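You operate a simulated robot arm through the tools that you are given. There is no shell and no other tool.

Carry out the task below with a simulated robot arm. There is one attempt and no reset: what you move stays moved.

JOB
Put things in order on the top of the wide bench. At the end: the green beaker stands where the brown cog (marked "D") stood; the chaff jar stands on top of the red top filter; the brown cog from the top of the wide bench stands where the chaff jar stood; the brown medium tag stands on top of the yellow collar; whatever was shut is shut again. Leave all else as you found it, and nothing knocked over.

The check looks at the end state, three seconds after you hand in, the way a careful person would. Anything else that was tipped, shoved, dropped, spilled or broken makes it a failure.

ROBOT AND FRAMES
A 6-joint arm with a two-finger parallel gripper, fixed in place. Base frame: the origin is at the foot of the arm, x ahead of it, y to its left, z up; the work surface is at about z = 0. Lengths are in mm, angles in rad, forces in N, time in s.
With the tool pointing down near the work surface it reaches from about 160 to 420 mm from the base axis. Its first joint turns from -1.152 to 1.152 rad. Payload 1.57 kg.
Tool frame: the origin (TCP) lies between the finger pads and is the grasp point; the fingertips stand 30 mm ahead of it; z points along the fingers, y is the line along which they close. Largest opening 80 mm; finger width 17, thickness 12; the body of the gripper, 40 by 82 mm, starts 80 mm behind the TCP.
Orientation is that of the tool frame in the base frame, as a unit quaternion [x, y, z, w]. With the fingers straight down and closing along the base's y, the tool's x points along the base's -x, its y along +y and its z along -z.

CONTROLS
- The arm moves only by the tool play_rows. Its argument "steps" is a list of rows, each an object (a shift or turn left out is 0, a gripper value left out holds the last) with "xyz": the shift along the base's x, y, z in mm, a list of three; "dr": the turn, a rotation vector about the base's x, y, z in rad, a list of three; "hand": the opening, from 0 (shut) to 1 (fully open). In form: [{"xyz": [x, y, z], "dr": [wx, wy, wz], "hand": hand}, ...]. A call has 1 to 20 rows; each row shifts and turns the commanded pose from where the row before left it. A row lasts 0.2 s, in which the tool goes at most 50 mm and 0.15 rad; a call with a longer step from one row to the next is refused whole, and so is a gripper value outside its range. A pose out of reach is approached as far as the arm can. The call stops where the force on the tool passes 40 N (or 10 N more than at its start, if that is more) or the arm is blocked; 0.2 s more then pass. The fingers move at their own pace (about 153 mm/s each) and stop on an object; they squeeze with about 23 N. The grip force told is the motor's: it shows also when the fingers shut on nothing. Time passes only in rows, and 0.2 s behind the last, so rows that do not move let the fingers close. The reply holds the time, the measured pose of the TCP, the force on the tool along the base axes, the opening and the grip force, in the units named above and with some noise, with the torque about the TCP (base axes, N m) and any sound that the robot's microphone picked up.
- Cameras (640 x 400 px; columns grow to the right, rows downward): "scene" is fixed at [53.5, -329.9, 416.4]; the picture's right is [0.81, -0.59, 0.00], its down [-0.38, -0.52, -0.76] and it looks along [0.45, 0.62, -0.65] (base axes); focal length 214 px, centre (320, 200). "wrist" rides on the gripper at [72, -7, -122] in the tool frame; the picture's right is [0.09, 1.00, 0.00], its down [-0.84, 0.08, -0.54] and it looks along [-0.54, 0.05, 0.84] (tool axes); focal length 238 px, centre (320, 200).
- camera(camera): a new picture of that camera. It takes no simulated time.
- point_at(camera, pixels): for up to 12 pixels [column, row] of the newest picture of that camera ("zoom" is the newest enlarged one), the place [x, y, z] in the base frame of the surface seen there, good to about 2 mm. It takes no simulated time.
- inspect(camera, box): a new picture of the part [left, top, right, bottom] of that camera's present view, enlarged. It takes no simulated time.
- sign_off(): hands the job in; it is judged then, once.

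Leave the gripper open and the arm clear of the work at the hand-in unless told otherwise.

The tools are called as name(argument=value, ...) on one line, values as JSON. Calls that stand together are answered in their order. play_rows: Moves the arm, as the interface text tells. Its arguments: {"type":"object","properties":{"steps":{"type":"array","items":{"type":"object","properties":{"xyz":{"type":"array","items":{"type":"number"}},"dr":{"type":"array","items":{"type":"number"}},"hand":{"type":"number"}}}}},"required":["steps"]} The other tools are called the same way: camera (camera) takes a picture; point_at (camera, pixels) gives the place of the surface under pixels of a picture; inspect (camera, box) takes an enlarged picture of a part of a camera's view; sign_off () hands the job in.

At the start:

```text
time: 0.0
ee_pos: [195.2, 119.6, 280.3]
tcp_rot: [0.0, 1.0, 0.0, 0.0]
force: [0.3, 0.5, 0.3]
moment: [-0.01, -0.02, 0.01]
gripper_width: 80.0
finger_force: 0.1
```

scene: 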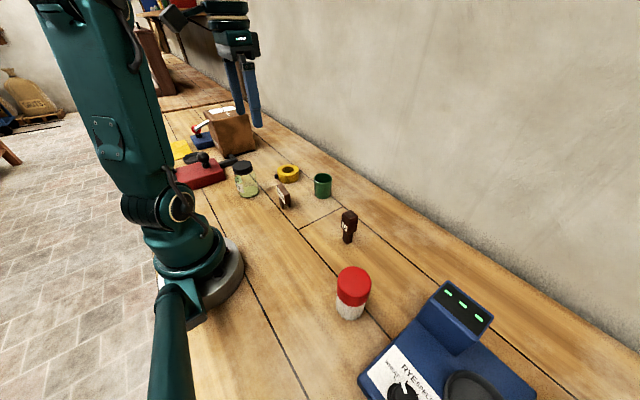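
wrist: 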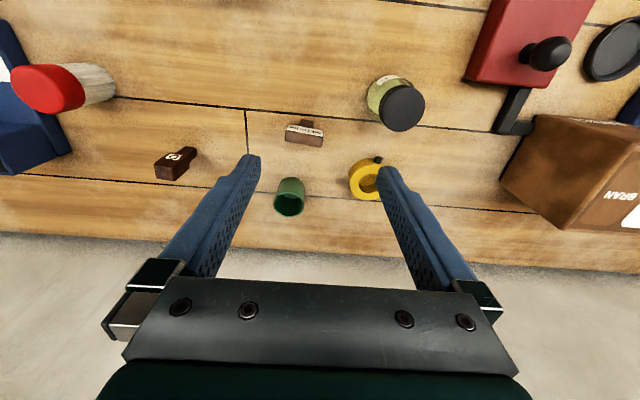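

I see a bench with a red-lidded jar, brown cog "D", a green beaker, a yellow collar, a brown tag, a jar with a black lid, a red box with a knob, and a bran bag. I'll enlarge the views to identify each item.

inspect(camera="scene", box=[160, 90, 380, 230])

inspect(camera="scene", box=[300, 190, 560, 400])

inspect(camera="wrist", box=[120, 60, 440, 240])

inspect(camera="wrist", box=[420, 0, 640, 240])

inspect(camera="scene", box=[0, 0, 280, 150])

```text
2.86 times, centred on (270, 160) of scene
```

zoom: 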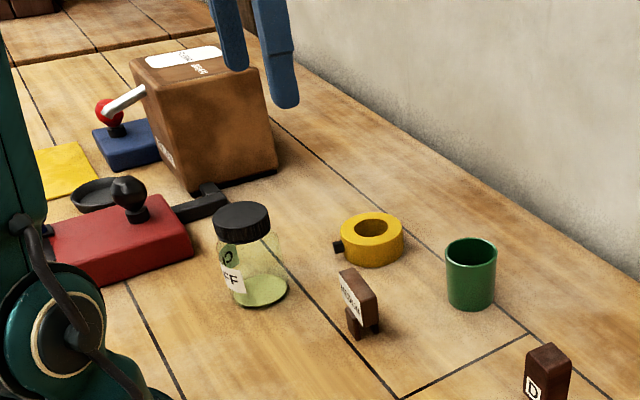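

```text
1.90 times, centred on (430, 295) of scene
```

zoom: 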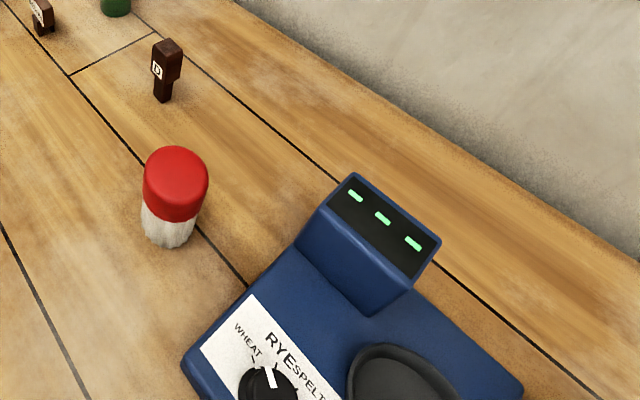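

```text
2.00 times, centred on (280, 150) of wrist
```

zoom: 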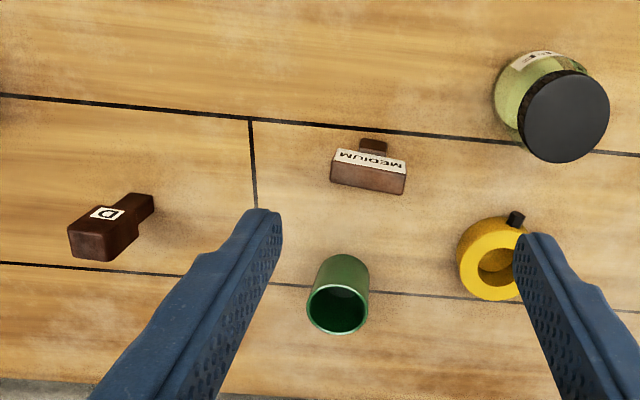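

```text
1.67 times, centred on (530, 120) of wrist
```

zoom: 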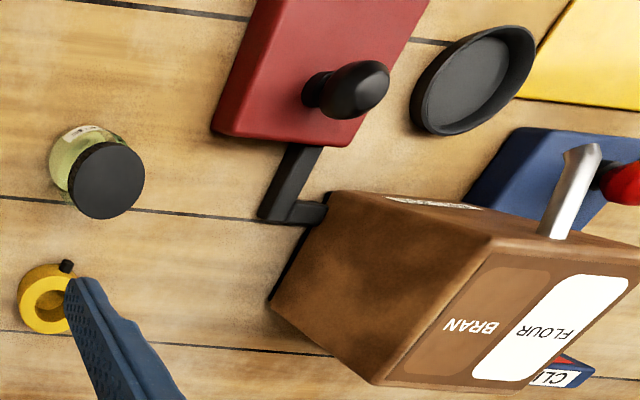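

```text
2.29 times, centred on (140, 75) of scene
```

zoom: 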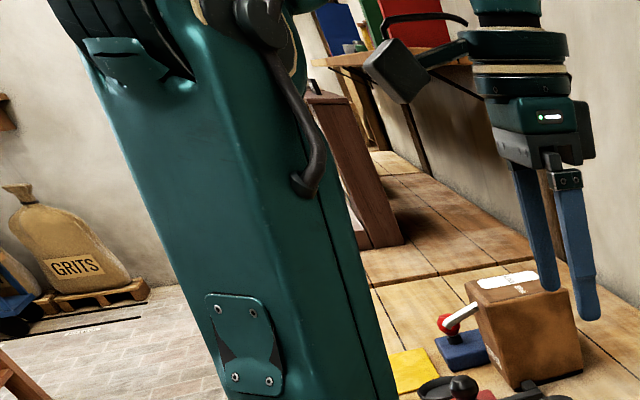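

The cog "D", MEDIUM tag, chaff jar (label "..FF"), yellow collar, green beaker and red-topped filter are identified. Next I measure their places from the scene and wrist pictures.

camera(camera="wrist")

point_at(camera="wrist", pixels=[[165, 170], [190, 155], [290, 203], [290, 183], [357, 180], [377, 161], [305, 143], [307, 125], [402, 110], [382, 85], [48, 90], [105, 80]])

camera(camera="scene")

point_at(camera="scene", pixels=[[349, 213], [347, 240], [323, 177], [323, 195], [280, 167], [288, 176], [281, 185], [283, 204], [243, 165], [247, 194], [354, 277], [351, 312]])

```text
taken
```

wrist: 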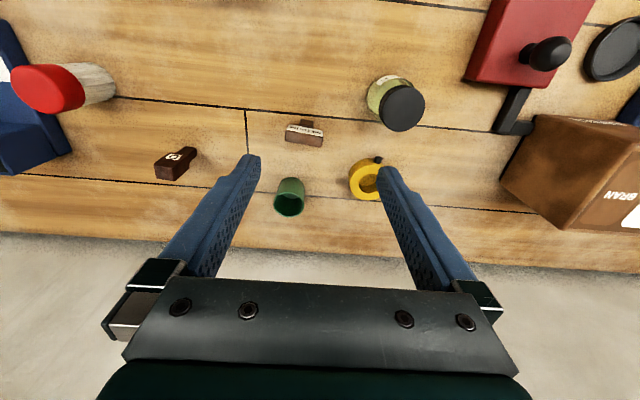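

```text
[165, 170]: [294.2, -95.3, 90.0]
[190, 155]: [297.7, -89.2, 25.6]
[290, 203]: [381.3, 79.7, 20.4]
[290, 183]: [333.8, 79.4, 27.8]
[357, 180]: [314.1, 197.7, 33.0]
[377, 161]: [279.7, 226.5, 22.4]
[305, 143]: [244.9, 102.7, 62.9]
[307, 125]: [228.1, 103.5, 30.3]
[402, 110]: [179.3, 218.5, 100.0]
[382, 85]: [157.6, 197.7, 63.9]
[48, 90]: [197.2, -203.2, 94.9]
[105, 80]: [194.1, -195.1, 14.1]
```

```text
taken
```

scene: 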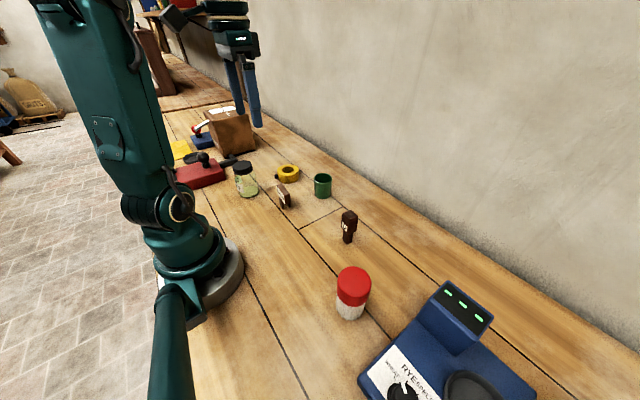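

```text
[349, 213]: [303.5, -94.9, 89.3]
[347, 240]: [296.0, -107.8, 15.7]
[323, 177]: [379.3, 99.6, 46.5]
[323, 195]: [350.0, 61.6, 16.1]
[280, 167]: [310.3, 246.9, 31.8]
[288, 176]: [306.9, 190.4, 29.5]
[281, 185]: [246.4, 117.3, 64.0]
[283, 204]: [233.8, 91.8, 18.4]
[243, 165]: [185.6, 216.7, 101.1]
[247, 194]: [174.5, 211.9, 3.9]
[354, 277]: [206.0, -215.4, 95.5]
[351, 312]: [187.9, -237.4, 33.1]
```

Approximate places: cog (297,-95), beaker (352,80), tag (238,103), collar (313,215), jar (180,217), filter (200,-207). I enlarge the scene view on each for shapes.

inspect(camera="scene", box=[225, 145, 345, 220])

inspect(camera="scene", box=[310, 195, 430, 270])

inspect(camera="wrist", box=[270, 60, 430, 220])

inspect(camera="wrist", box=[0, 40, 220, 200])

```text
5.33 times, centred on (285, 182) of scene
```

zoom: 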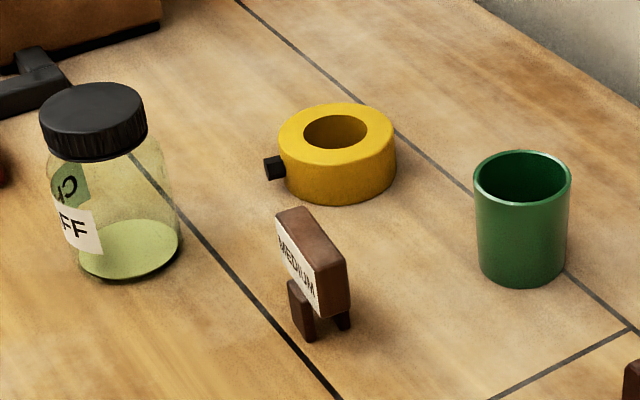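

```text
5.33 times, centred on (370, 232) of scene
```

zoom: 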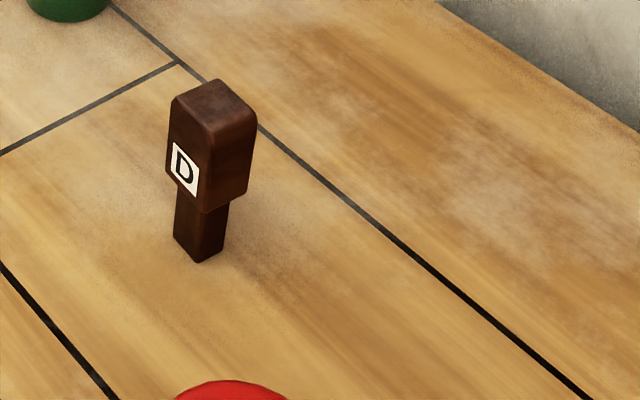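

```text
2.50 times, centred on (350, 140) of wrist
```

zoom: 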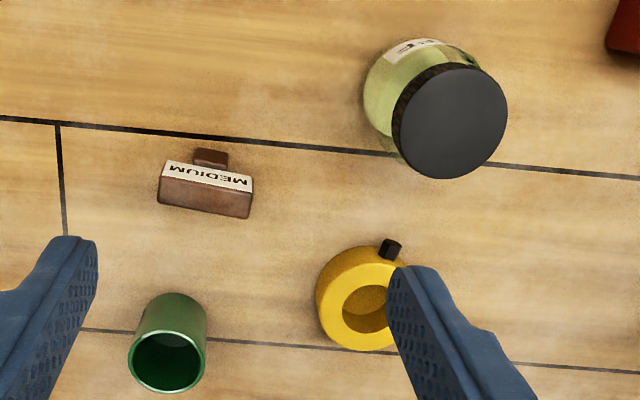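

```text
2.50 times, centred on (110, 120) of wrist
```

zoom: 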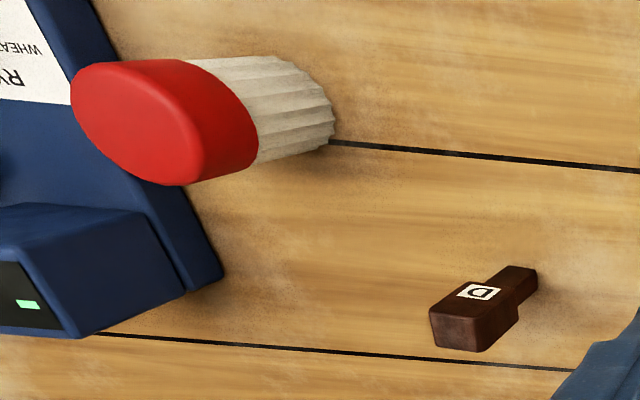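

The tag seems to have two legs and the collar a hole and a screw. I'll move lower, near (175,110,165), for a close wrist look at tag, collar, beaker and jar.

play_rows(steps=[{"xyz": [-7, -3, -40]}, {"xyz": [-7, -3, -40]}, {"xyz": [-6, -3, -35]}, {"xyz": [0, 0, 0]}])

camera(camera="wrist")

camera(camera="scene")

```text
time: 1.0
ee_pos: [175.3, 111.3, 165.5]
tcp_rot: [-0.001, 1.0, 0.0, 0.002]
force: [0.1, -0.1, 0.1]
moment: [0.02, -0.01, -0.01]
gripper_width: 80.0
finger_force: 0.0
```

```text
taken
```

wrist: 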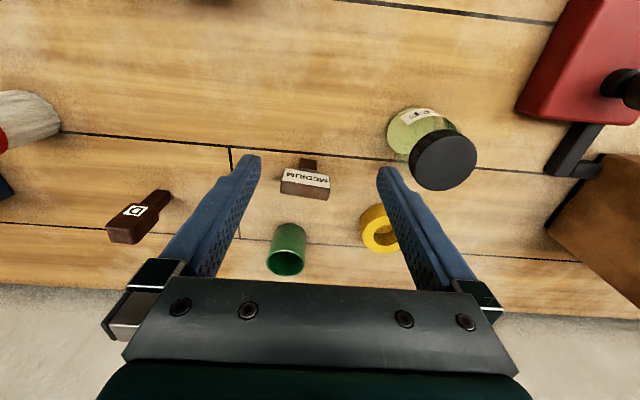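

```text
taken
```

scene: 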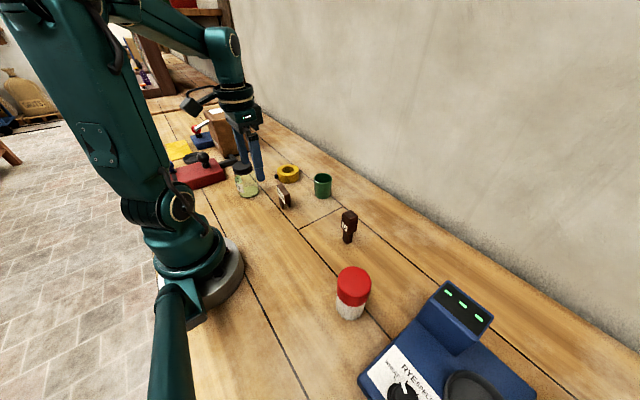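

Closer view. I enlarge tag/collar/beaker and jar.

inspect(camera="wrist", box=[250, 140, 410, 280])

inspect(camera="wrist", box=[370, 90, 610, 240])

point_at(camera="wrist", pixels=[[442, 135], [412, 158], [477, 158], [442, 185], [285, 178], [325, 186], [312, 164], [305, 192], [362, 230], [380, 206], [284, 262], [303, 262]])

```text
2.86 times, centred on (330, 210) of wrist
```

zoom: 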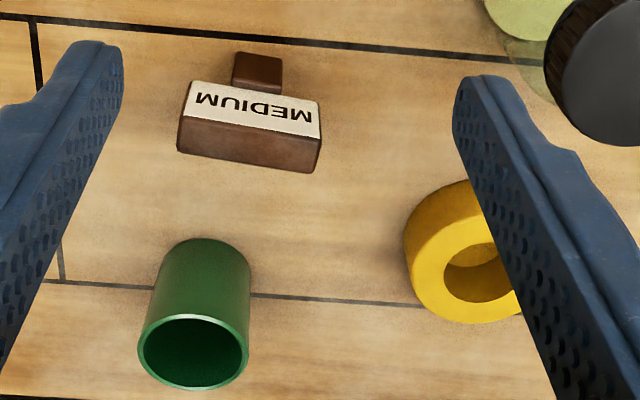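

```text
2.67 times, centred on (490, 165) of wrist
```

zoom: 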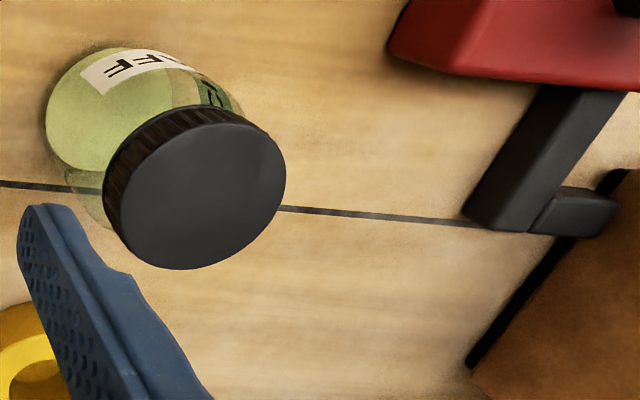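

```text
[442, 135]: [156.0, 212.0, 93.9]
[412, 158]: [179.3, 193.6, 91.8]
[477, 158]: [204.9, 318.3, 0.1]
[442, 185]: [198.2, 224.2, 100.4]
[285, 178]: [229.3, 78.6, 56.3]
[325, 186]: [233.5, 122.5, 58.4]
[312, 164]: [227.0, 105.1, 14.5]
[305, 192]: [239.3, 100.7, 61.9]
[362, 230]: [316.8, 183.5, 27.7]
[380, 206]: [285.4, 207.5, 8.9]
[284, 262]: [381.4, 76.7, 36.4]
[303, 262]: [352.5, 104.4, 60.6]
```

The jar lid centre computes to about (177,218). I move above it at z≈205 for a precise look from overhead.

play_rows(steps=[{"xyz": [0, 20, 40]}, {"xyz": [1, 44, 0]}, {"xyz": [1, 43, 0]}, {"xyz": [0, 0, 0]}])

camera(camera="wrist")

inspect(camera="wrist", box=[240, 80, 400, 180])

```text
time: 2.0
ee_pos: [177.0, 219.4, 205.4]
tcp_rot: [0.001, 1.0, 0.0, 0.0]
force: [0.3, -0.6, 0.6]
moment: [-0.03, -0.01, -0.03]
gripper_width: 79.9
finger_force: 0.0
```

```text
taken
```

wrist: 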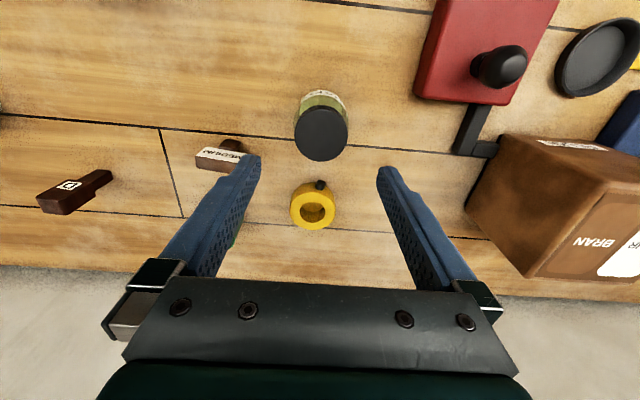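

```text
4.00 times, centred on (320, 130) of wrist
```

zoom: 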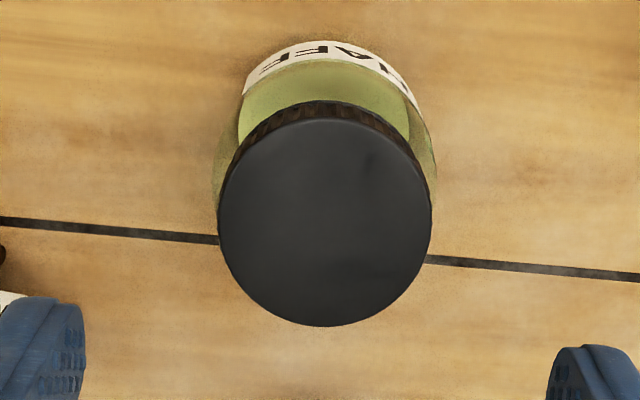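

The lid centre is near pixel (321,135). I check its rim and the neighbours on both sides where the fingers will come down.

point_at(camera="wrist", pixels=[[321, 135], [297, 135], [345, 135], [321, 112], [321, 158], [455, 150], [415, 92], [463, 140], [487, 148], [470, 205], [240, 145], [250, 150]])

inspect(camera="scene", box=[215, 130, 295, 210])

```text
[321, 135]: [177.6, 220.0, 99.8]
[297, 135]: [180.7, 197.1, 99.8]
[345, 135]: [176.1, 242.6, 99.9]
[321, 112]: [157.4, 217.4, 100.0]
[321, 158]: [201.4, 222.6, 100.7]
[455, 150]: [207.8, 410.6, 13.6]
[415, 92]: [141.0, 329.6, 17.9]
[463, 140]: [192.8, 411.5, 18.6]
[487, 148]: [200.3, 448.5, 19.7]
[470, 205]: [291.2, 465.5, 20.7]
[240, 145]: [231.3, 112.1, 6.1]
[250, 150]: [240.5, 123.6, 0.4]
```

```text
5.00 times, centred on (255, 170) of scene
```

zoom: 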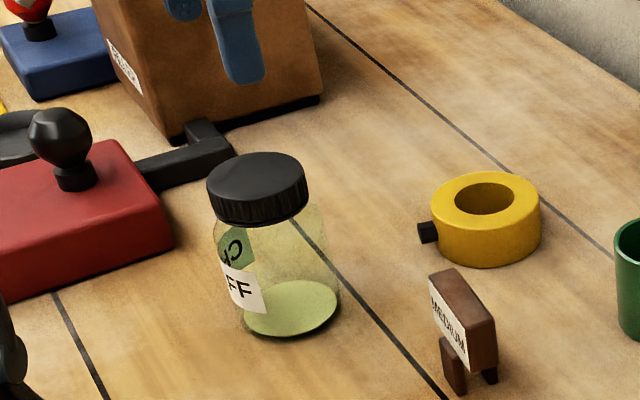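

Lid centre is (177.6,220), height 100; nothing near where the fingers go. I descend to z≈55 in open state around the jar.

play_rows(steps=[{"xyz": [0.6, 0.6, -40]}, {"xyz": [0, 0, -40]}, {"xyz": [0, 0, -40]}, {"xyz": [0, 0, -30]}, {"xyz": [0, 0, 0]}])

camera(camera="wrist")

inspect(camera="scene", box=[195, 110, 315, 220])

```text
time: 3.2
ee_pos: [178.0, 218.5, 55.5]
tcp_rot: [0.001, 1.0, -0.001, 0.0]
force: [0.1, 0.4, -0.6]
moment: [-0.02, 0.02, 0.02]
gripper_width: 80.1
finger_force: 0.0
```

```text
taken
```

wrist: 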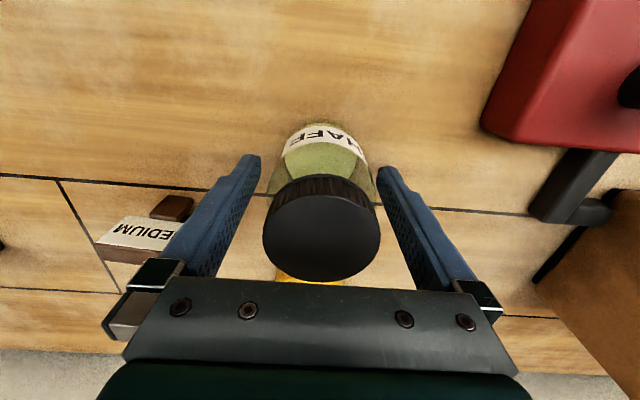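

```text
3.64 times, centred on (255, 165) of scene
```

zoom: 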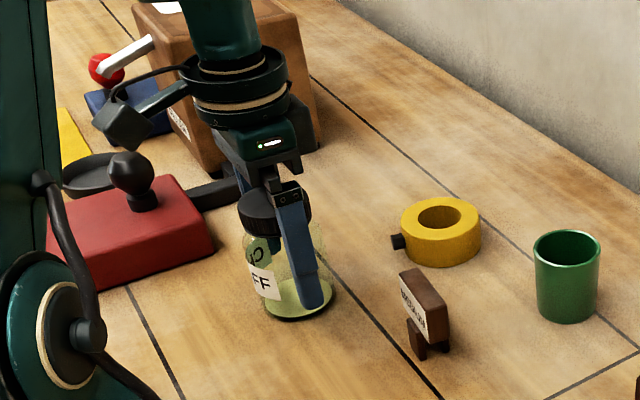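

The jar is between the fingers. I shift 1.5 mm in y to centre and close.

play_rows(steps=[{"xyz": [0, 1.5, 0]}, {"hand": 0.7}, {"hand": 0}, {}, {}, {}])

```text
time: 4.6
ee_pos: [177.9, 219.8, 57.4]
tcp_rot: [0.0, 1.0, -0.001, -0.001]
force: [-0.2, -0.3, -0.5]
moment: [-0.02, 0.01, 0.03]
gripper_width: 61.5
finger_force: 22.6
```

The jar is held (61.5 mm). I lift a little to check the grip, and look at the filter for its exact top centre.

play_rows(steps=[{"xyz": [0, 0, 15]}, {"xyz": [0, 0, 30]}, {"xyz": [0, 0, 40]}, {"xyz": [0, 0, 45]}, {"xyz": [0, 0, 45]}, {}])

camera(camera="scene")

inspect(camera="scene", box=[310, 250, 400, 330])

camera(camera="wrist")

```text
time: 6.0
ee_pos: [176.8, 220.9, 231.2]
tcp_rot: [0.0, 1.0, 0.001, 0.0]
force: [0.8, 0.8, -3.0]
moment: [0.02, 0.0, 0.0]
gripper_width: 51.4
finger_force: 23.2
```

```text
taken
```

scene: 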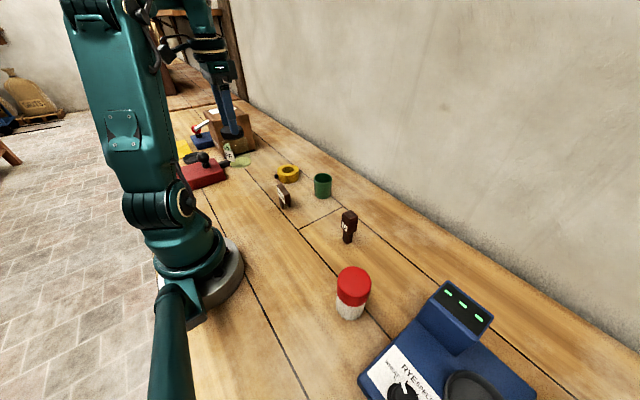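

```text
5.00 times, centred on (355, 290) of scene
```

zoom: 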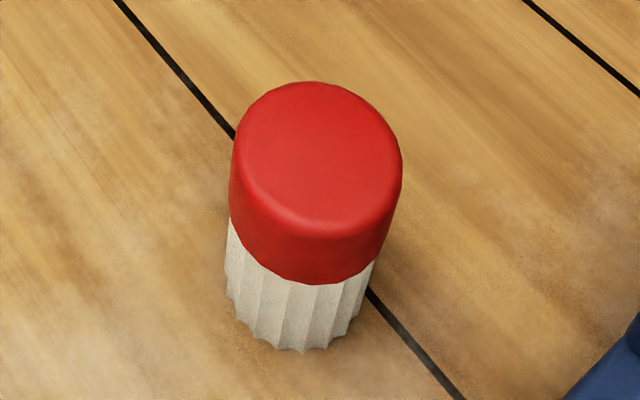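

```text
taken
```

wrist: 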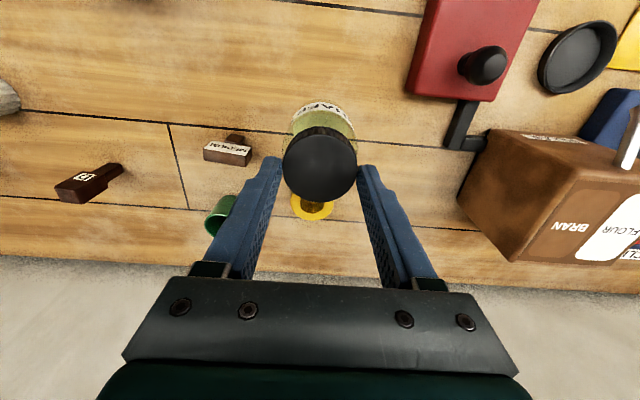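

The opening now reads 51.4 — the lid's width — so the jar slid down in the fingers and is held by its lid. I look closely.

inspect(camera="scene", box=[195, 80, 305, 190])

inspect(camera="wrist", box=[240, 80, 400, 240])

point_at(camera="wrist", pixels=[[320, 165], [320, 135], [320, 108], [310, 112]])

```text
3.64 times, centred on (250, 135) of scene
```

zoom: 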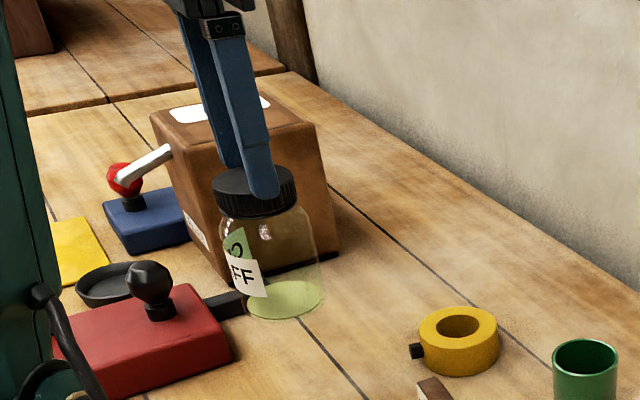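

```text
2.50 times, centred on (320, 160) of wrist
```

zoom: 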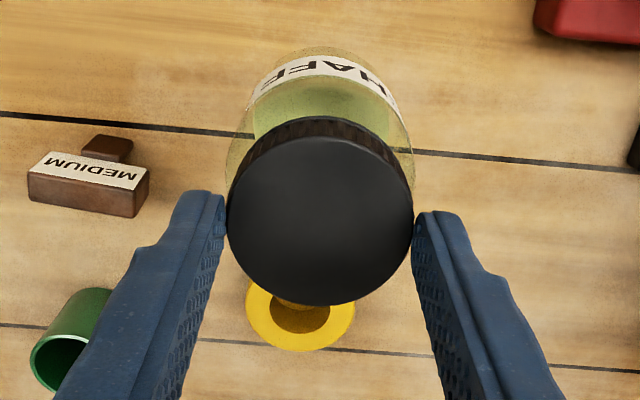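

```text
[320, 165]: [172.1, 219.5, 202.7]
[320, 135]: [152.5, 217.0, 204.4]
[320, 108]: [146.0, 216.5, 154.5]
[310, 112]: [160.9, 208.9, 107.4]
```

The lid is held only by the fingertips (lid top 203, tips about 200). That is precarious, so I gently lower the jar nearly back to the bench to regrip it by the lid.

play_rows(steps=[{"xyz": [0, 0, -3]}, {"xyz": [0, 0, -7]}, {"xyz": [0, 0, -12]}, {"xyz": [0, 0, -15]}, {"xyz": [0, 0, -15]}, {"xyz": [0, 0, -15]}, {"xyz": [0, 0, -12]}, {"xyz": [0, 0, -8]}, {"xyz": [0, 0, -4]}, {"xyz": [0, 0, -2]}, {}])

camera(camera="wrist")

inspect(camera="scene", box=[205, 110, 305, 210])

point_at(camera="wrist", pixels=[[320, 165], [320, 145]])

```text
time: 8.4
ee_pos: [177.8, 219.8, 139.6]
tcp_rot: [-0.001, 1.0, 0.0, 0.0]
force: [0.7, 0.3, -4.0]
moment: [0.02, 0.0, -0.01]
gripper_width: 51.2
finger_force: 22.9
```

```text
taken
```

wrist: 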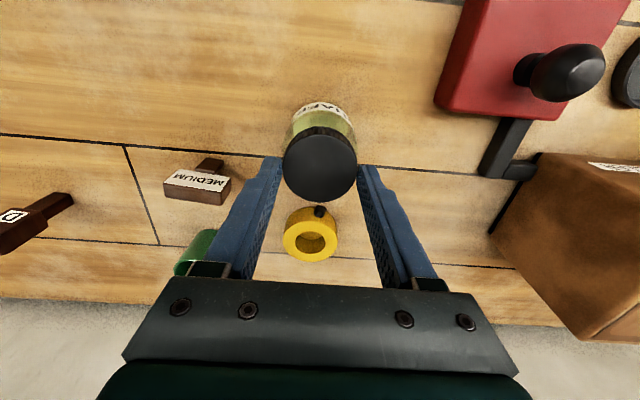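

```text
4.00 times, centred on (255, 160) of scene
```

zoom: 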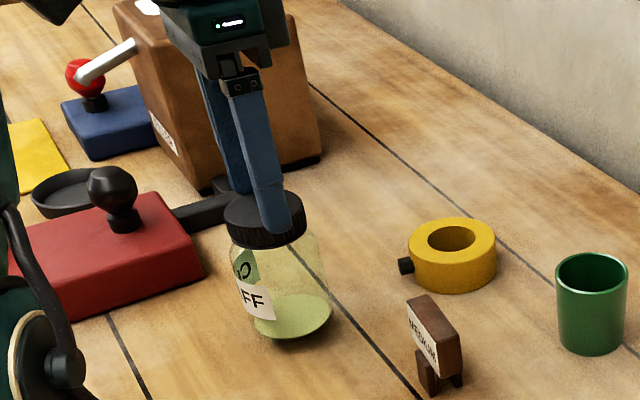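

```text
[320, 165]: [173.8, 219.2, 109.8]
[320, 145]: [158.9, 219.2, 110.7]
```

The grip held; the lid top is at 110, so the bottom is ~10 mm over the bench. I lower in small steps until contact.

play_rows(steps=[{"xyz": [0, 0, -3]}, {"xyz": [0, 0, -2]}, {"xyz": [0, 0, -2]}, {"xyz": [0, 0, -1]}, {"xyz": [0, 0, -1]}, {}])

```text
time: 9.8
ee_pos: [176.9, 217.7, 128.2]
tcp_rot: [0.0, 1.0, -0.001, 0.0]
force: [0.4, 0.1, -3.4]
moment: [-0.01, -0.02, 0.01]
gripper_width: 51.3
finger_force: 23.5
```

play_rows(steps=[{"xyz": [0, 0, -1]}, {"xyz": [0, 0, -1]}, {}])

point_at(camera="wrist", pixels=[[320, 165], [320, 145]])

```text
time: 10.6
ee_pos: [178.4, 220.8, 126.6]
tcp_rot: [0.001, 1.0, 0.0, 0.001]
force: [-2.3, 1.0, 10.9]
moment: [-0.17, 0.26, 0.0]
gripper_width: 51.4
finger_force: 22.8
```

```text
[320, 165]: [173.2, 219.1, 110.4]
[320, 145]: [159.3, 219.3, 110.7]
```

Contact with the bench (force up to +10.9 N). I open the gripper to release the jar upright.

play_rows(steps=[{"xyz": [0, 0, 0.5]}, {"hand": 0.8}, {}, {"hand": 1.0}, {}])

camera(camera="wrist")

inspect(camera="wrist", box=[240, 80, 400, 240])

inspect(camera="scene", box=[205, 110, 305, 210])

```text
time: 11.8
ee_pos: [178.4, 219.2, 127.5]
tcp_rot: [0.001, 1.0, 0.0, -0.001]
force: [0.2, 1.4, 0.2]
moment: [0.01, -0.03, -0.01]
gripper_width: 80.1
finger_force: 0.0
```

```text
taken
```

wrist: 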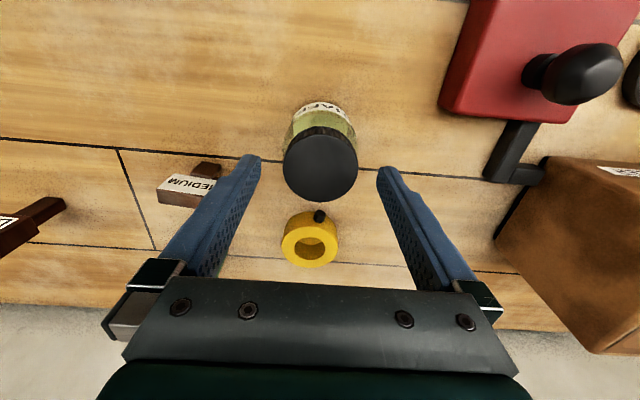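

```text
2.50 times, centred on (320, 160) of wrist
```

zoom: 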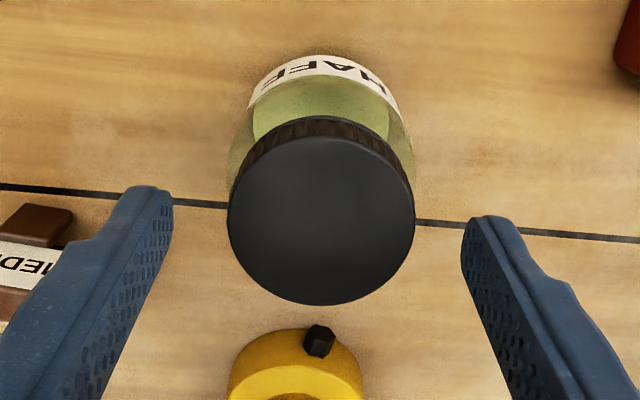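

```text
4.00 times, centred on (255, 160) of scene
```

zoom: 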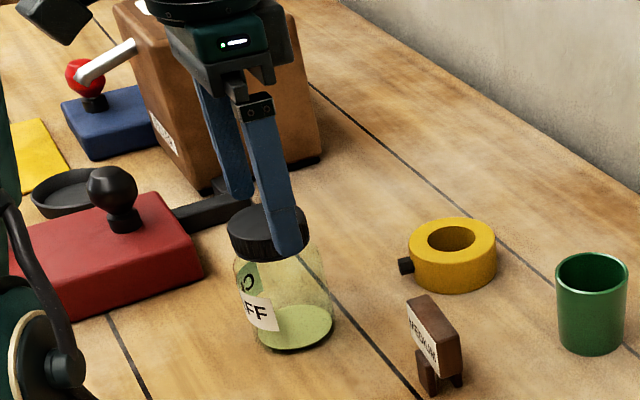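

The jar stands again. I now measure the lid's lower edge and the shoulder to choose a grip with the pads over the full lid height only.

point_at(camera="zoom", pixels=[[255, 225], [255, 240], [255, 248], [256, 256], [258, 264], [260, 275], [285, 345], [250, 215], [240, 250], [235, 262]])

point_at(camera="wrist", pixels=[[320, 167], [284, 167], [357, 167], [320, 143], [320, 198]])

```text
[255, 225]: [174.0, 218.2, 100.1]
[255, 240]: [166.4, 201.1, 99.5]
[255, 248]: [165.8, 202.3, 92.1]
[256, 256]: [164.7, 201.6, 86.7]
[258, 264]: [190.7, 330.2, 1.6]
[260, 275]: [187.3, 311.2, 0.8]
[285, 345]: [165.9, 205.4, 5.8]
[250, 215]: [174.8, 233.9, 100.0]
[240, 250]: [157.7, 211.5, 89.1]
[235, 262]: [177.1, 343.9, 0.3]
```

```text
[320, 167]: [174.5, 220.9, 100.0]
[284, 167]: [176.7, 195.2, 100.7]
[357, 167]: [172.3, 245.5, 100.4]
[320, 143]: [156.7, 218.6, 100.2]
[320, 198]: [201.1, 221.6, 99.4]
```

Jar centre is now (175,220.6), lid spans about z 84–100. I lower 18 mm and shift to centre so the pads cover the lid, then close.

play_rows(steps=[{"xyz": [-2.8, 0.9, 0]}, {"xyz": [0, 0, -10]}, {"xyz": [0, 0, -8]}, {}, {"hand": 0.75}, {"hand": 0}, {}, {}])

inspect(camera="scene", box=[205, 110, 305, 210])

```text
time: 13.6
ee_pos: [175.0, 220.0, 110.2]
tcp_rot: [0.0, 1.0, -0.001, -0.001]
force: [-0.1, -1.9, 0.4]
moment: [-0.06, 0.02, -0.03]
gripper_width: 51.2
finger_force: 23.3
```

```text
4.00 times, centred on (255, 160) of scene
```

zoom: 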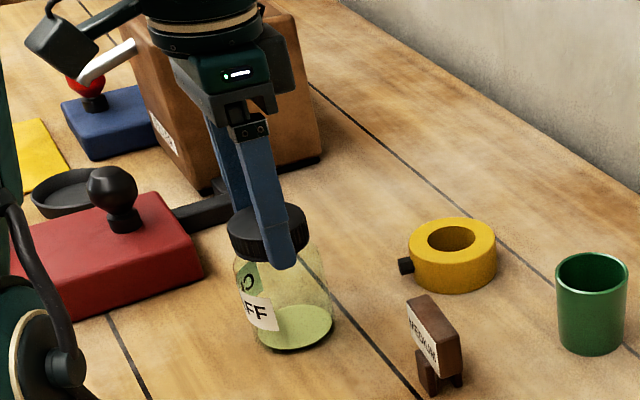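

The lid is gripped over its height (51.2 mm). I lift gently and check for slip.

play_rows(steps=[{"xyz": [0, 0, 2]}, {"xyz": [0, 0, 5]}, {"xyz": [0, 0, 10]}, {"xyz": [0, 0, 15]}, {"xyz": [0, 0, 20]}, {"xyz": [0, 0, 8]}, {}])

camera(camera="wrist")

point_at(camera="wrist", pixels=[[320, 180], [320, 200], [320, 160]])

inspect(camera="scene", box=[205, 90, 305, 190])

```text
time: 15.2
ee_pos: [176.1, 221.3, 169.2]
tcp_rot: [-0.001, 1.0, 0.001, 0.0]
force: [0.4, -1.0, -2.3]
moment: [0.03, 0.0, -0.01]
gripper_width: 51.3
finger_force: 23.1
```

```text
taken
```

wrist: 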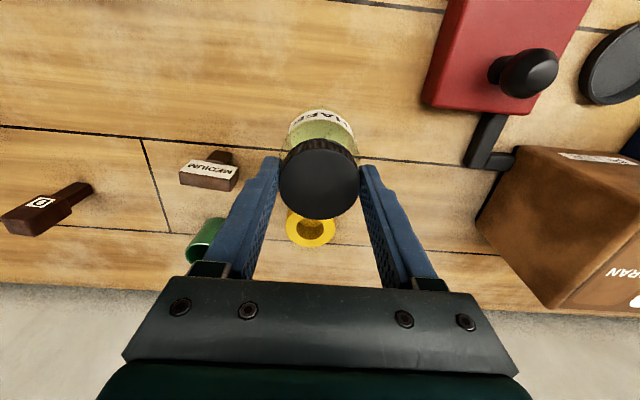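

```text
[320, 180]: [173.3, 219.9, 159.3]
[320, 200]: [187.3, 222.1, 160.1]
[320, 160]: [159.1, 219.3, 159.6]
```

```text
4.00 times, centred on (255, 140) of scene
```

zoom: 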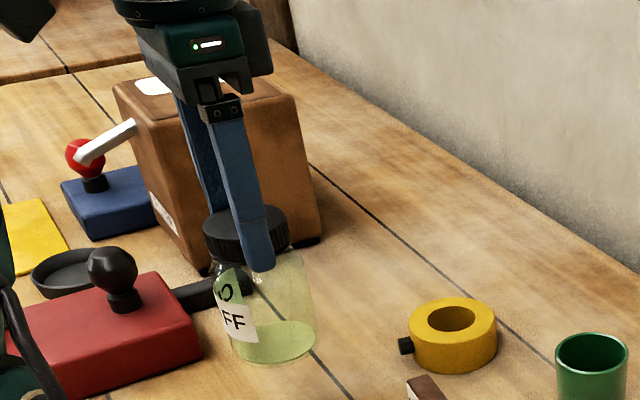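

No slip: lid top is 159.7 as expected. Now I inspect the filter's top and measure its rim.

inspect(camera="scene", box=[315, 255, 395, 325])

point_at(camera="zoom", pixels=[[313, 112], [313, 70], [313, 80], [235, 125], [245, 125], [395, 125], [405, 125], [313, 180], [313, 190], [250, 150], [380, 150], [313, 135]])

```text
5.71 times, centred on (355, 290) of scene
```

zoom: 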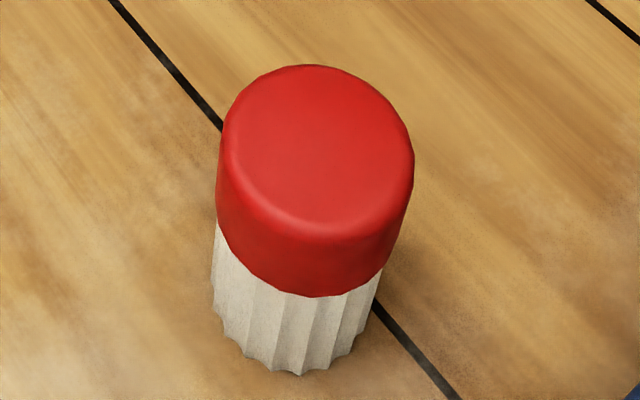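

```text
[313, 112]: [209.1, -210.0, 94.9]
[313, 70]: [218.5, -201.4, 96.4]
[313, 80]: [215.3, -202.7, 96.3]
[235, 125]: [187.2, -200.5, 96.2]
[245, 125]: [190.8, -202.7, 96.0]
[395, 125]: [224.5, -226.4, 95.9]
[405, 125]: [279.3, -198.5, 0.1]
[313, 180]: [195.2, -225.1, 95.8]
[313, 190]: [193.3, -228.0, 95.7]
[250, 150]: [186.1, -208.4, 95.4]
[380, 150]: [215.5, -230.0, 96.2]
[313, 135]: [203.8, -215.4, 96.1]
```

The filter's top is flat at z≈96, about 54 mm wide, centre roughly (202,-218). I raise the jar and carry it smoothly to y≈-110 to see the filter obliquely from above beside the jar.

play_rows(steps=[{"xyz": [0, 0, 10]}, {"xyz": [0, 0, 20]}, {"xyz": [0, 0, 25]}, {"xyz": [0, 0, 16]}, {"xyz": [2, -10, 0]}, {"xyz": [2, -20, 0]}, {"xyz": [3, -30, 0]}, {"xyz": [3, -30, 0]}, {"xyz": [3, -30, 0]}, {"xyz": [3, -30, 0]}, {"xyz": [3, -30, 0]}, {"xyz": [3, -30, 0]}, {"xyz": [3, -30, 0]}, {"xyz": [2, -30, 0]}, {"xyz": [0, -30, 0]}, {"xyz": [0, -20, 0]}, {"xyz": [0, -10, 0]}, {}])

camera(camera="wrist")

camera(camera="scene")

```text
time: 19.0
ee_pos: [202.1, -110.8, 238.9]
tcp_rot: [0.001, 1.0, 0.001, 0.0]
force: [0.4, 0.3, -2.1]
moment: [0.01, -0.03, 0.02]
gripper_width: 51.3
finger_force: 22.8
```

```text
taken
```

wrist: 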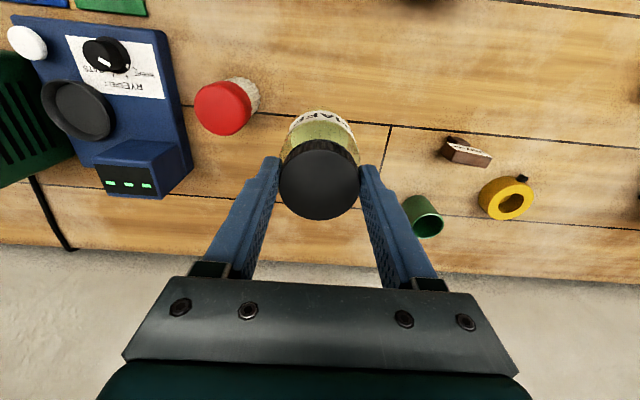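

```text
taken
```

scene: 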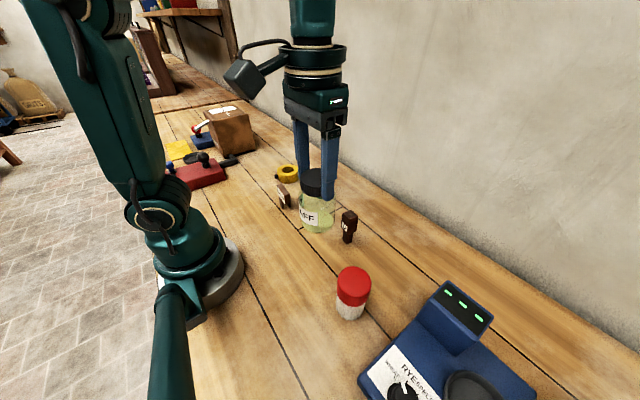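

The jar is steady. The filter cap is at pixel (222,109); I enlarge and measure its rim.

inspect(camera="wrist", box=[180, 65, 276, 145])

point_at(camera="wrist", pixels=[[222, 109], [200, 109], [244, 109], [222, 88], [222, 130]])

```text
5.00 times, centred on (228, 105) of wrist
```

zoom: 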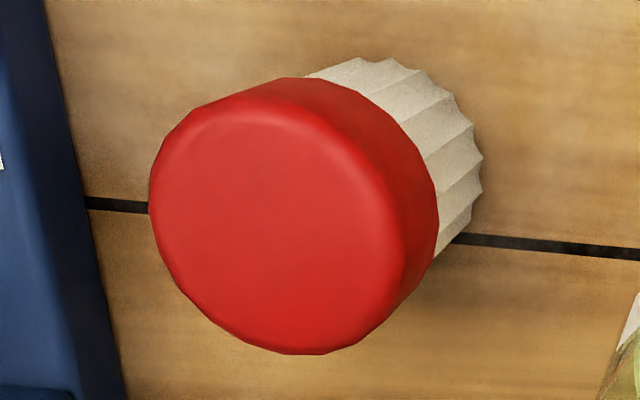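

```text
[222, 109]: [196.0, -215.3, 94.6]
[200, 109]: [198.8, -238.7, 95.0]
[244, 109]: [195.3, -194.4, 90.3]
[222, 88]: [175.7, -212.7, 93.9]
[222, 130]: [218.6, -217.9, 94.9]
```

The two views differ by a few mm on the filter's centre, so I want a view with the camera straight over it. I check the height of the blue machine nearby first.

point_at(camera="wrist", pixels=[[140, 155], [165, 145], [185, 170], [125, 183], [140, 110], [106, 55], [27, 42], [78, 108], [270, 112], [465, 150]])

```text
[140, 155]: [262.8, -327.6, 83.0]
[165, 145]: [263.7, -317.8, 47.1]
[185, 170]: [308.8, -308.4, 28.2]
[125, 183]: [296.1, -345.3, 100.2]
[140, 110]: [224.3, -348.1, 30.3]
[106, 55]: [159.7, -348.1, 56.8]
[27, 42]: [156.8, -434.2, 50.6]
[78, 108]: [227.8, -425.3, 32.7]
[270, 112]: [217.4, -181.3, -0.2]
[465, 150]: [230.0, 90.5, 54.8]
```

The machine tops out near 105 mm and lies beyond y=-308, clear. I move to about (272,-211) so the camera looks straight down on the filter.

play_rows(steps=[{"xyz": [7, -10, 0]}, {"xyz": [14, -20, 0]}, {"xyz": [17, -25, 0]}, {"xyz": [17, -25, 0]}, {"xyz": [10, -14, 0]}, {"xyz": [5, -7.6, 0]}, {}])

camera(camera="wrist")

inspect(camera="wrist", box=[264, 0, 376, 70])

```text
time: 20.6
ee_pos: [271.0, -210.7, 239.5]
tcp_rot: [0.0, 1.0, -0.001, 0.001]
force: [0.3, -0.5, -3.5]
moment: [-0.01, 0.0, 0.03]
gripper_width: 51.2
finger_force: 23.2
```

```text
taken
```

wrist: 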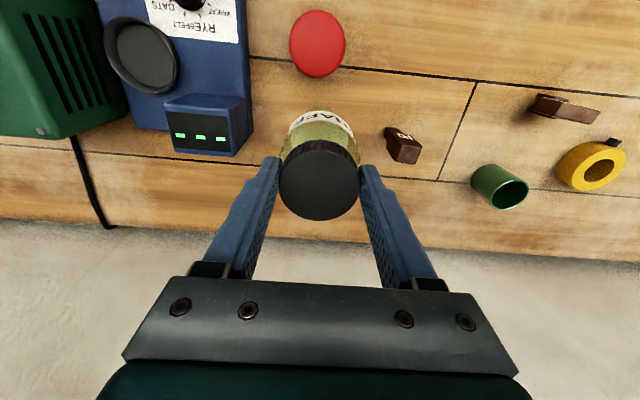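

```text
5.71 times, centred on (320, 35) of wrist
```

zoom: 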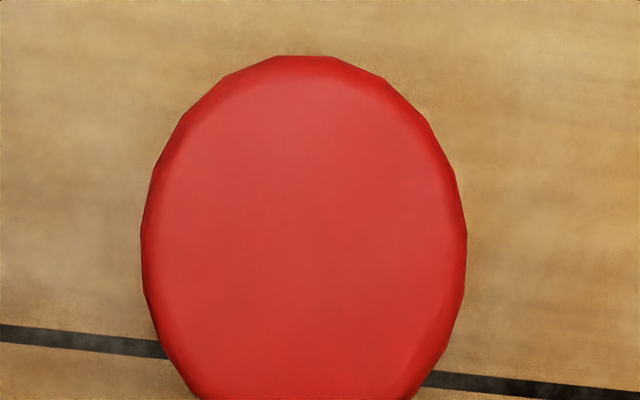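

The filter is seen from straight above. I need its lower rim too.

inspect(camera="wrist", box=[254, 0, 382, 80])

point_at(camera="zoom", pixels=[[317, 55], [317, 375], [182, 220], [450, 220], [317, 215], [200, 215], [430, 215]])

```text
5.00 times, centred on (318, 40) of wrist
```

zoom: 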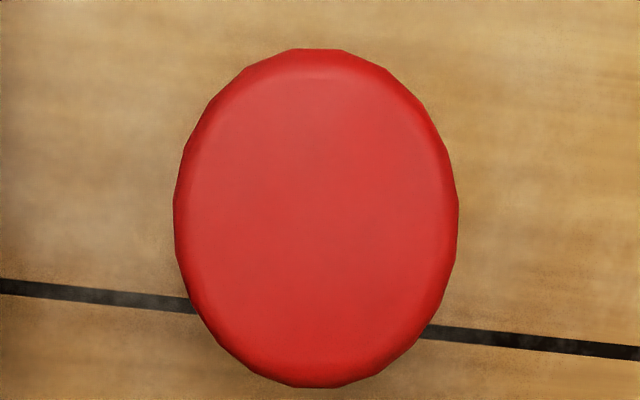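

```text
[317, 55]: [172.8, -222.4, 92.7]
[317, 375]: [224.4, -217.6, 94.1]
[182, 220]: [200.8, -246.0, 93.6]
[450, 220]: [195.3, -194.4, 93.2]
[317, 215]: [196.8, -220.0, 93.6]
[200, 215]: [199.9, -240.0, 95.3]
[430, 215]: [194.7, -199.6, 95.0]
```

Filter centre ≈ (199,-220.5). Now I check how the jar lid sits relative to the tool, to place it centred.

inspect(camera="wrist", box=[240, 100, 400, 230])

point_at(camera="zoom", pixels=[[320, 200], [320, 150], [320, 350], [220, 250], [420, 250]])

```text
3.08 times, centred on (320, 165) of wrist
```

zoom: 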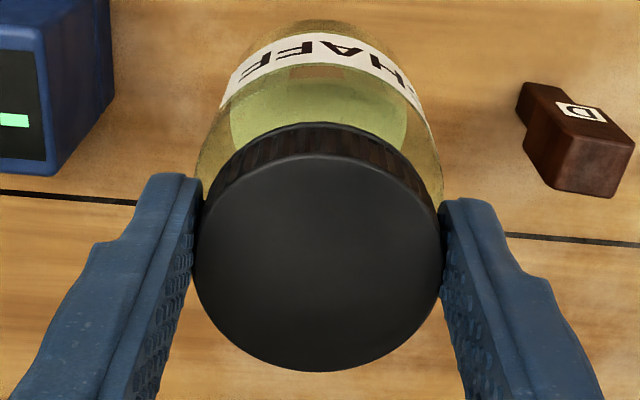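

```text
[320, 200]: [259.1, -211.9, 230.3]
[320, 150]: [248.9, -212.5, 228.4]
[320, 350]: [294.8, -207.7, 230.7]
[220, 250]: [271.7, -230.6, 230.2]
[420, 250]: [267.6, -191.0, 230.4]
```

The jar sits about +2 mm in x from the tool centre. I move it over the filter (TCP to 197,-220.4) and descend most of the way.

play_rows(steps=[{"xyz": [-7, -1, 0]}, {"xyz": [-15, -2, 0]}, {"xyz": [-20, -2.5, 0]}, {"xyz": [-18, -2, 0]}, {"xyz": [-10, -1.4, 0]}, {"xyz": [-5, -0.5, 0]}, {}, {"xyz": [0, 0, -8]}, {"xyz": [0, 0, -12]}, {"xyz": [0, 0, -7]}, {"xyz": [0, 0, -3]}, {}])

camera(camera="wrist")

inspect(camera="scene", box=[280, 180, 440, 330])

```text
time: 23.2
ee_pos: [197.5, -220.1, 208.9]
tcp_rot: [0.001, 1.0, 0.0, 0.0]
force: [0.0, 0.0, -2.5]
moment: [-0.01, -0.03, 0.02]
gripper_width: 51.3
finger_force: 22.9
```

```text
taken
```

wrist: 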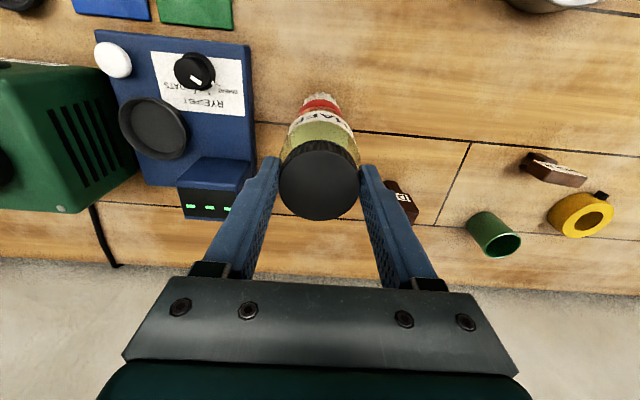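

```text
2.67 times, centred on (360, 255) of scene
```

zoom: 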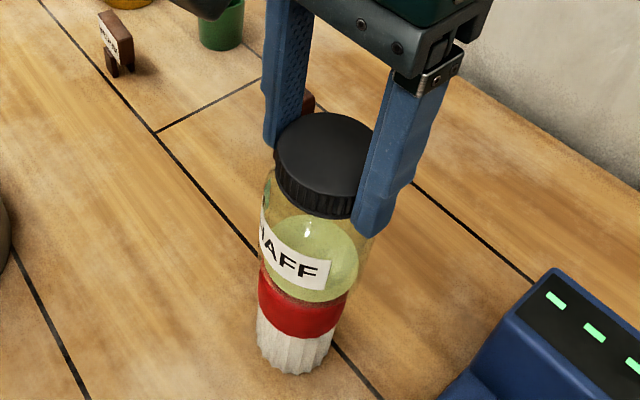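

The jar hovers over the filter, well aligned in both views. I lower in 1 mm steps watching the force.

play_rows(steps=[{"xyz": [0, 0, -1.5]}, {"xyz": [0, 0, -1]}, {"xyz": [0, 0, -1]}, {}])

```text
time: 24.2
ee_pos: [198.2, -220.2, 206.9]
tcp_rot: [0.0, 1.0, 0.0, 0.0]
force: [0.3, -0.6, -3.9]
moment: [0.02, -0.04, 0.0]
gripper_width: 51.1
finger_force: 23.1
```

play_rows(steps=[{"xyz": [0, 0, -0.7]}, {"xyz": [0, 0, -0.6]}, {}])

```text
time: 25.0
ee_pos: [197.6, -220.7, 205.8]
tcp_rot: [0.0, 1.0, 0.0, 0.0]
force: [0.9, -0.2, -3.7]
moment: [-0.01, 0.01, 0.03]
gripper_width: 51.0
finger_force: 22.9
```

play_rows(steps=[{"xyz": [0, 0, -0.6]}, {}])

```text
time: 25.6
ee_pos: [196.7, -220.8, 204.0]
tcp_rot: [0.001, 1.0, 0.001, -0.001]
force: [-0.6, 0.1, -2.0]
moment: [-0.01, -0.03, -0.01]
gripper_width: 51.2
finger_force: 23.0
```

play_rows(steps=[{"xyz": [0, 0, -0.5]}, {}])

```text
time: 26.2
ee_pos: [197.0, -220.4, 204.4]
tcp_rot: [0.0, 1.0, 0.0, 0.001]
force: [0.6, -0.5, -2.5]
moment: [0.01, 0.01, -0.02]
gripper_width: 51.4
finger_force: 22.6
```

Still hanging free (-2.5 N). I keep lowering in half-millimetre steps.

play_rows(steps=[{"xyz": [0, 0, -0.5]}, {}])

inspect(camera="scene", box=[320, 240, 400, 320])

```text
time: 26.8
ee_pos: [197.4, -221.1, 203.4]
tcp_rot: [0.0, 1.0, 0.0, 0.002]
force: [-0.1, 1.0, 2.5]
moment: [0.04, 0.06, -0.02]
gripper_width: 51.2
finger_force: 23.3
```

```text
5.00 times, centred on (360, 280) of scene
```

zoom: 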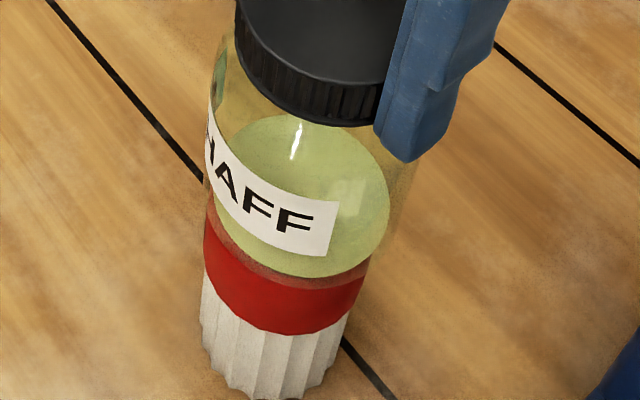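

Contact (force jumped to +2.5 N). I release gently: open a little, then fully.

play_rows(steps=[{"hand": 0.66}, {"hand": 0.7}, {"hand": 0.8}, {"hand": 1.0}, {}])

inspect(camera="scene", box=[310, 200, 420, 320])

camera(camera="wrist")

```text
time: 28.0
ee_pos: [196.7, -219.9, 202.1]
tcp_rot: [0.0, 1.0, -0.001, 0.0]
force: [1.0, -0.3, 0.2]
moment: [-0.02, -0.05, 0.06]
gripper_width: 80.0
finger_force: 0.1
```

```text
3.33 times, centred on (365, 260) of scene
```

zoom: 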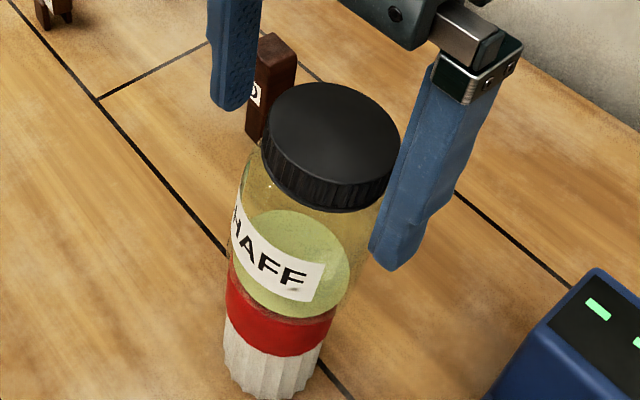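

```text
taken
```

wrist: 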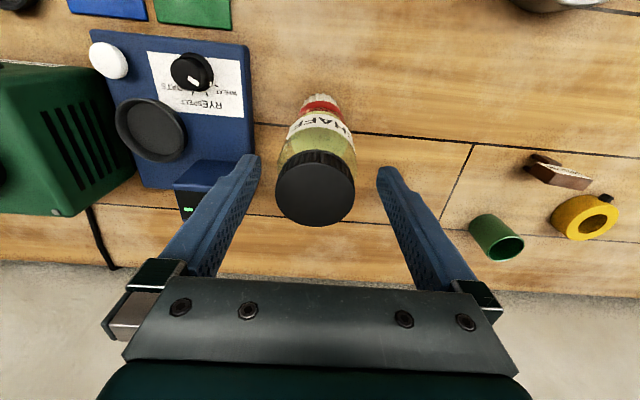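

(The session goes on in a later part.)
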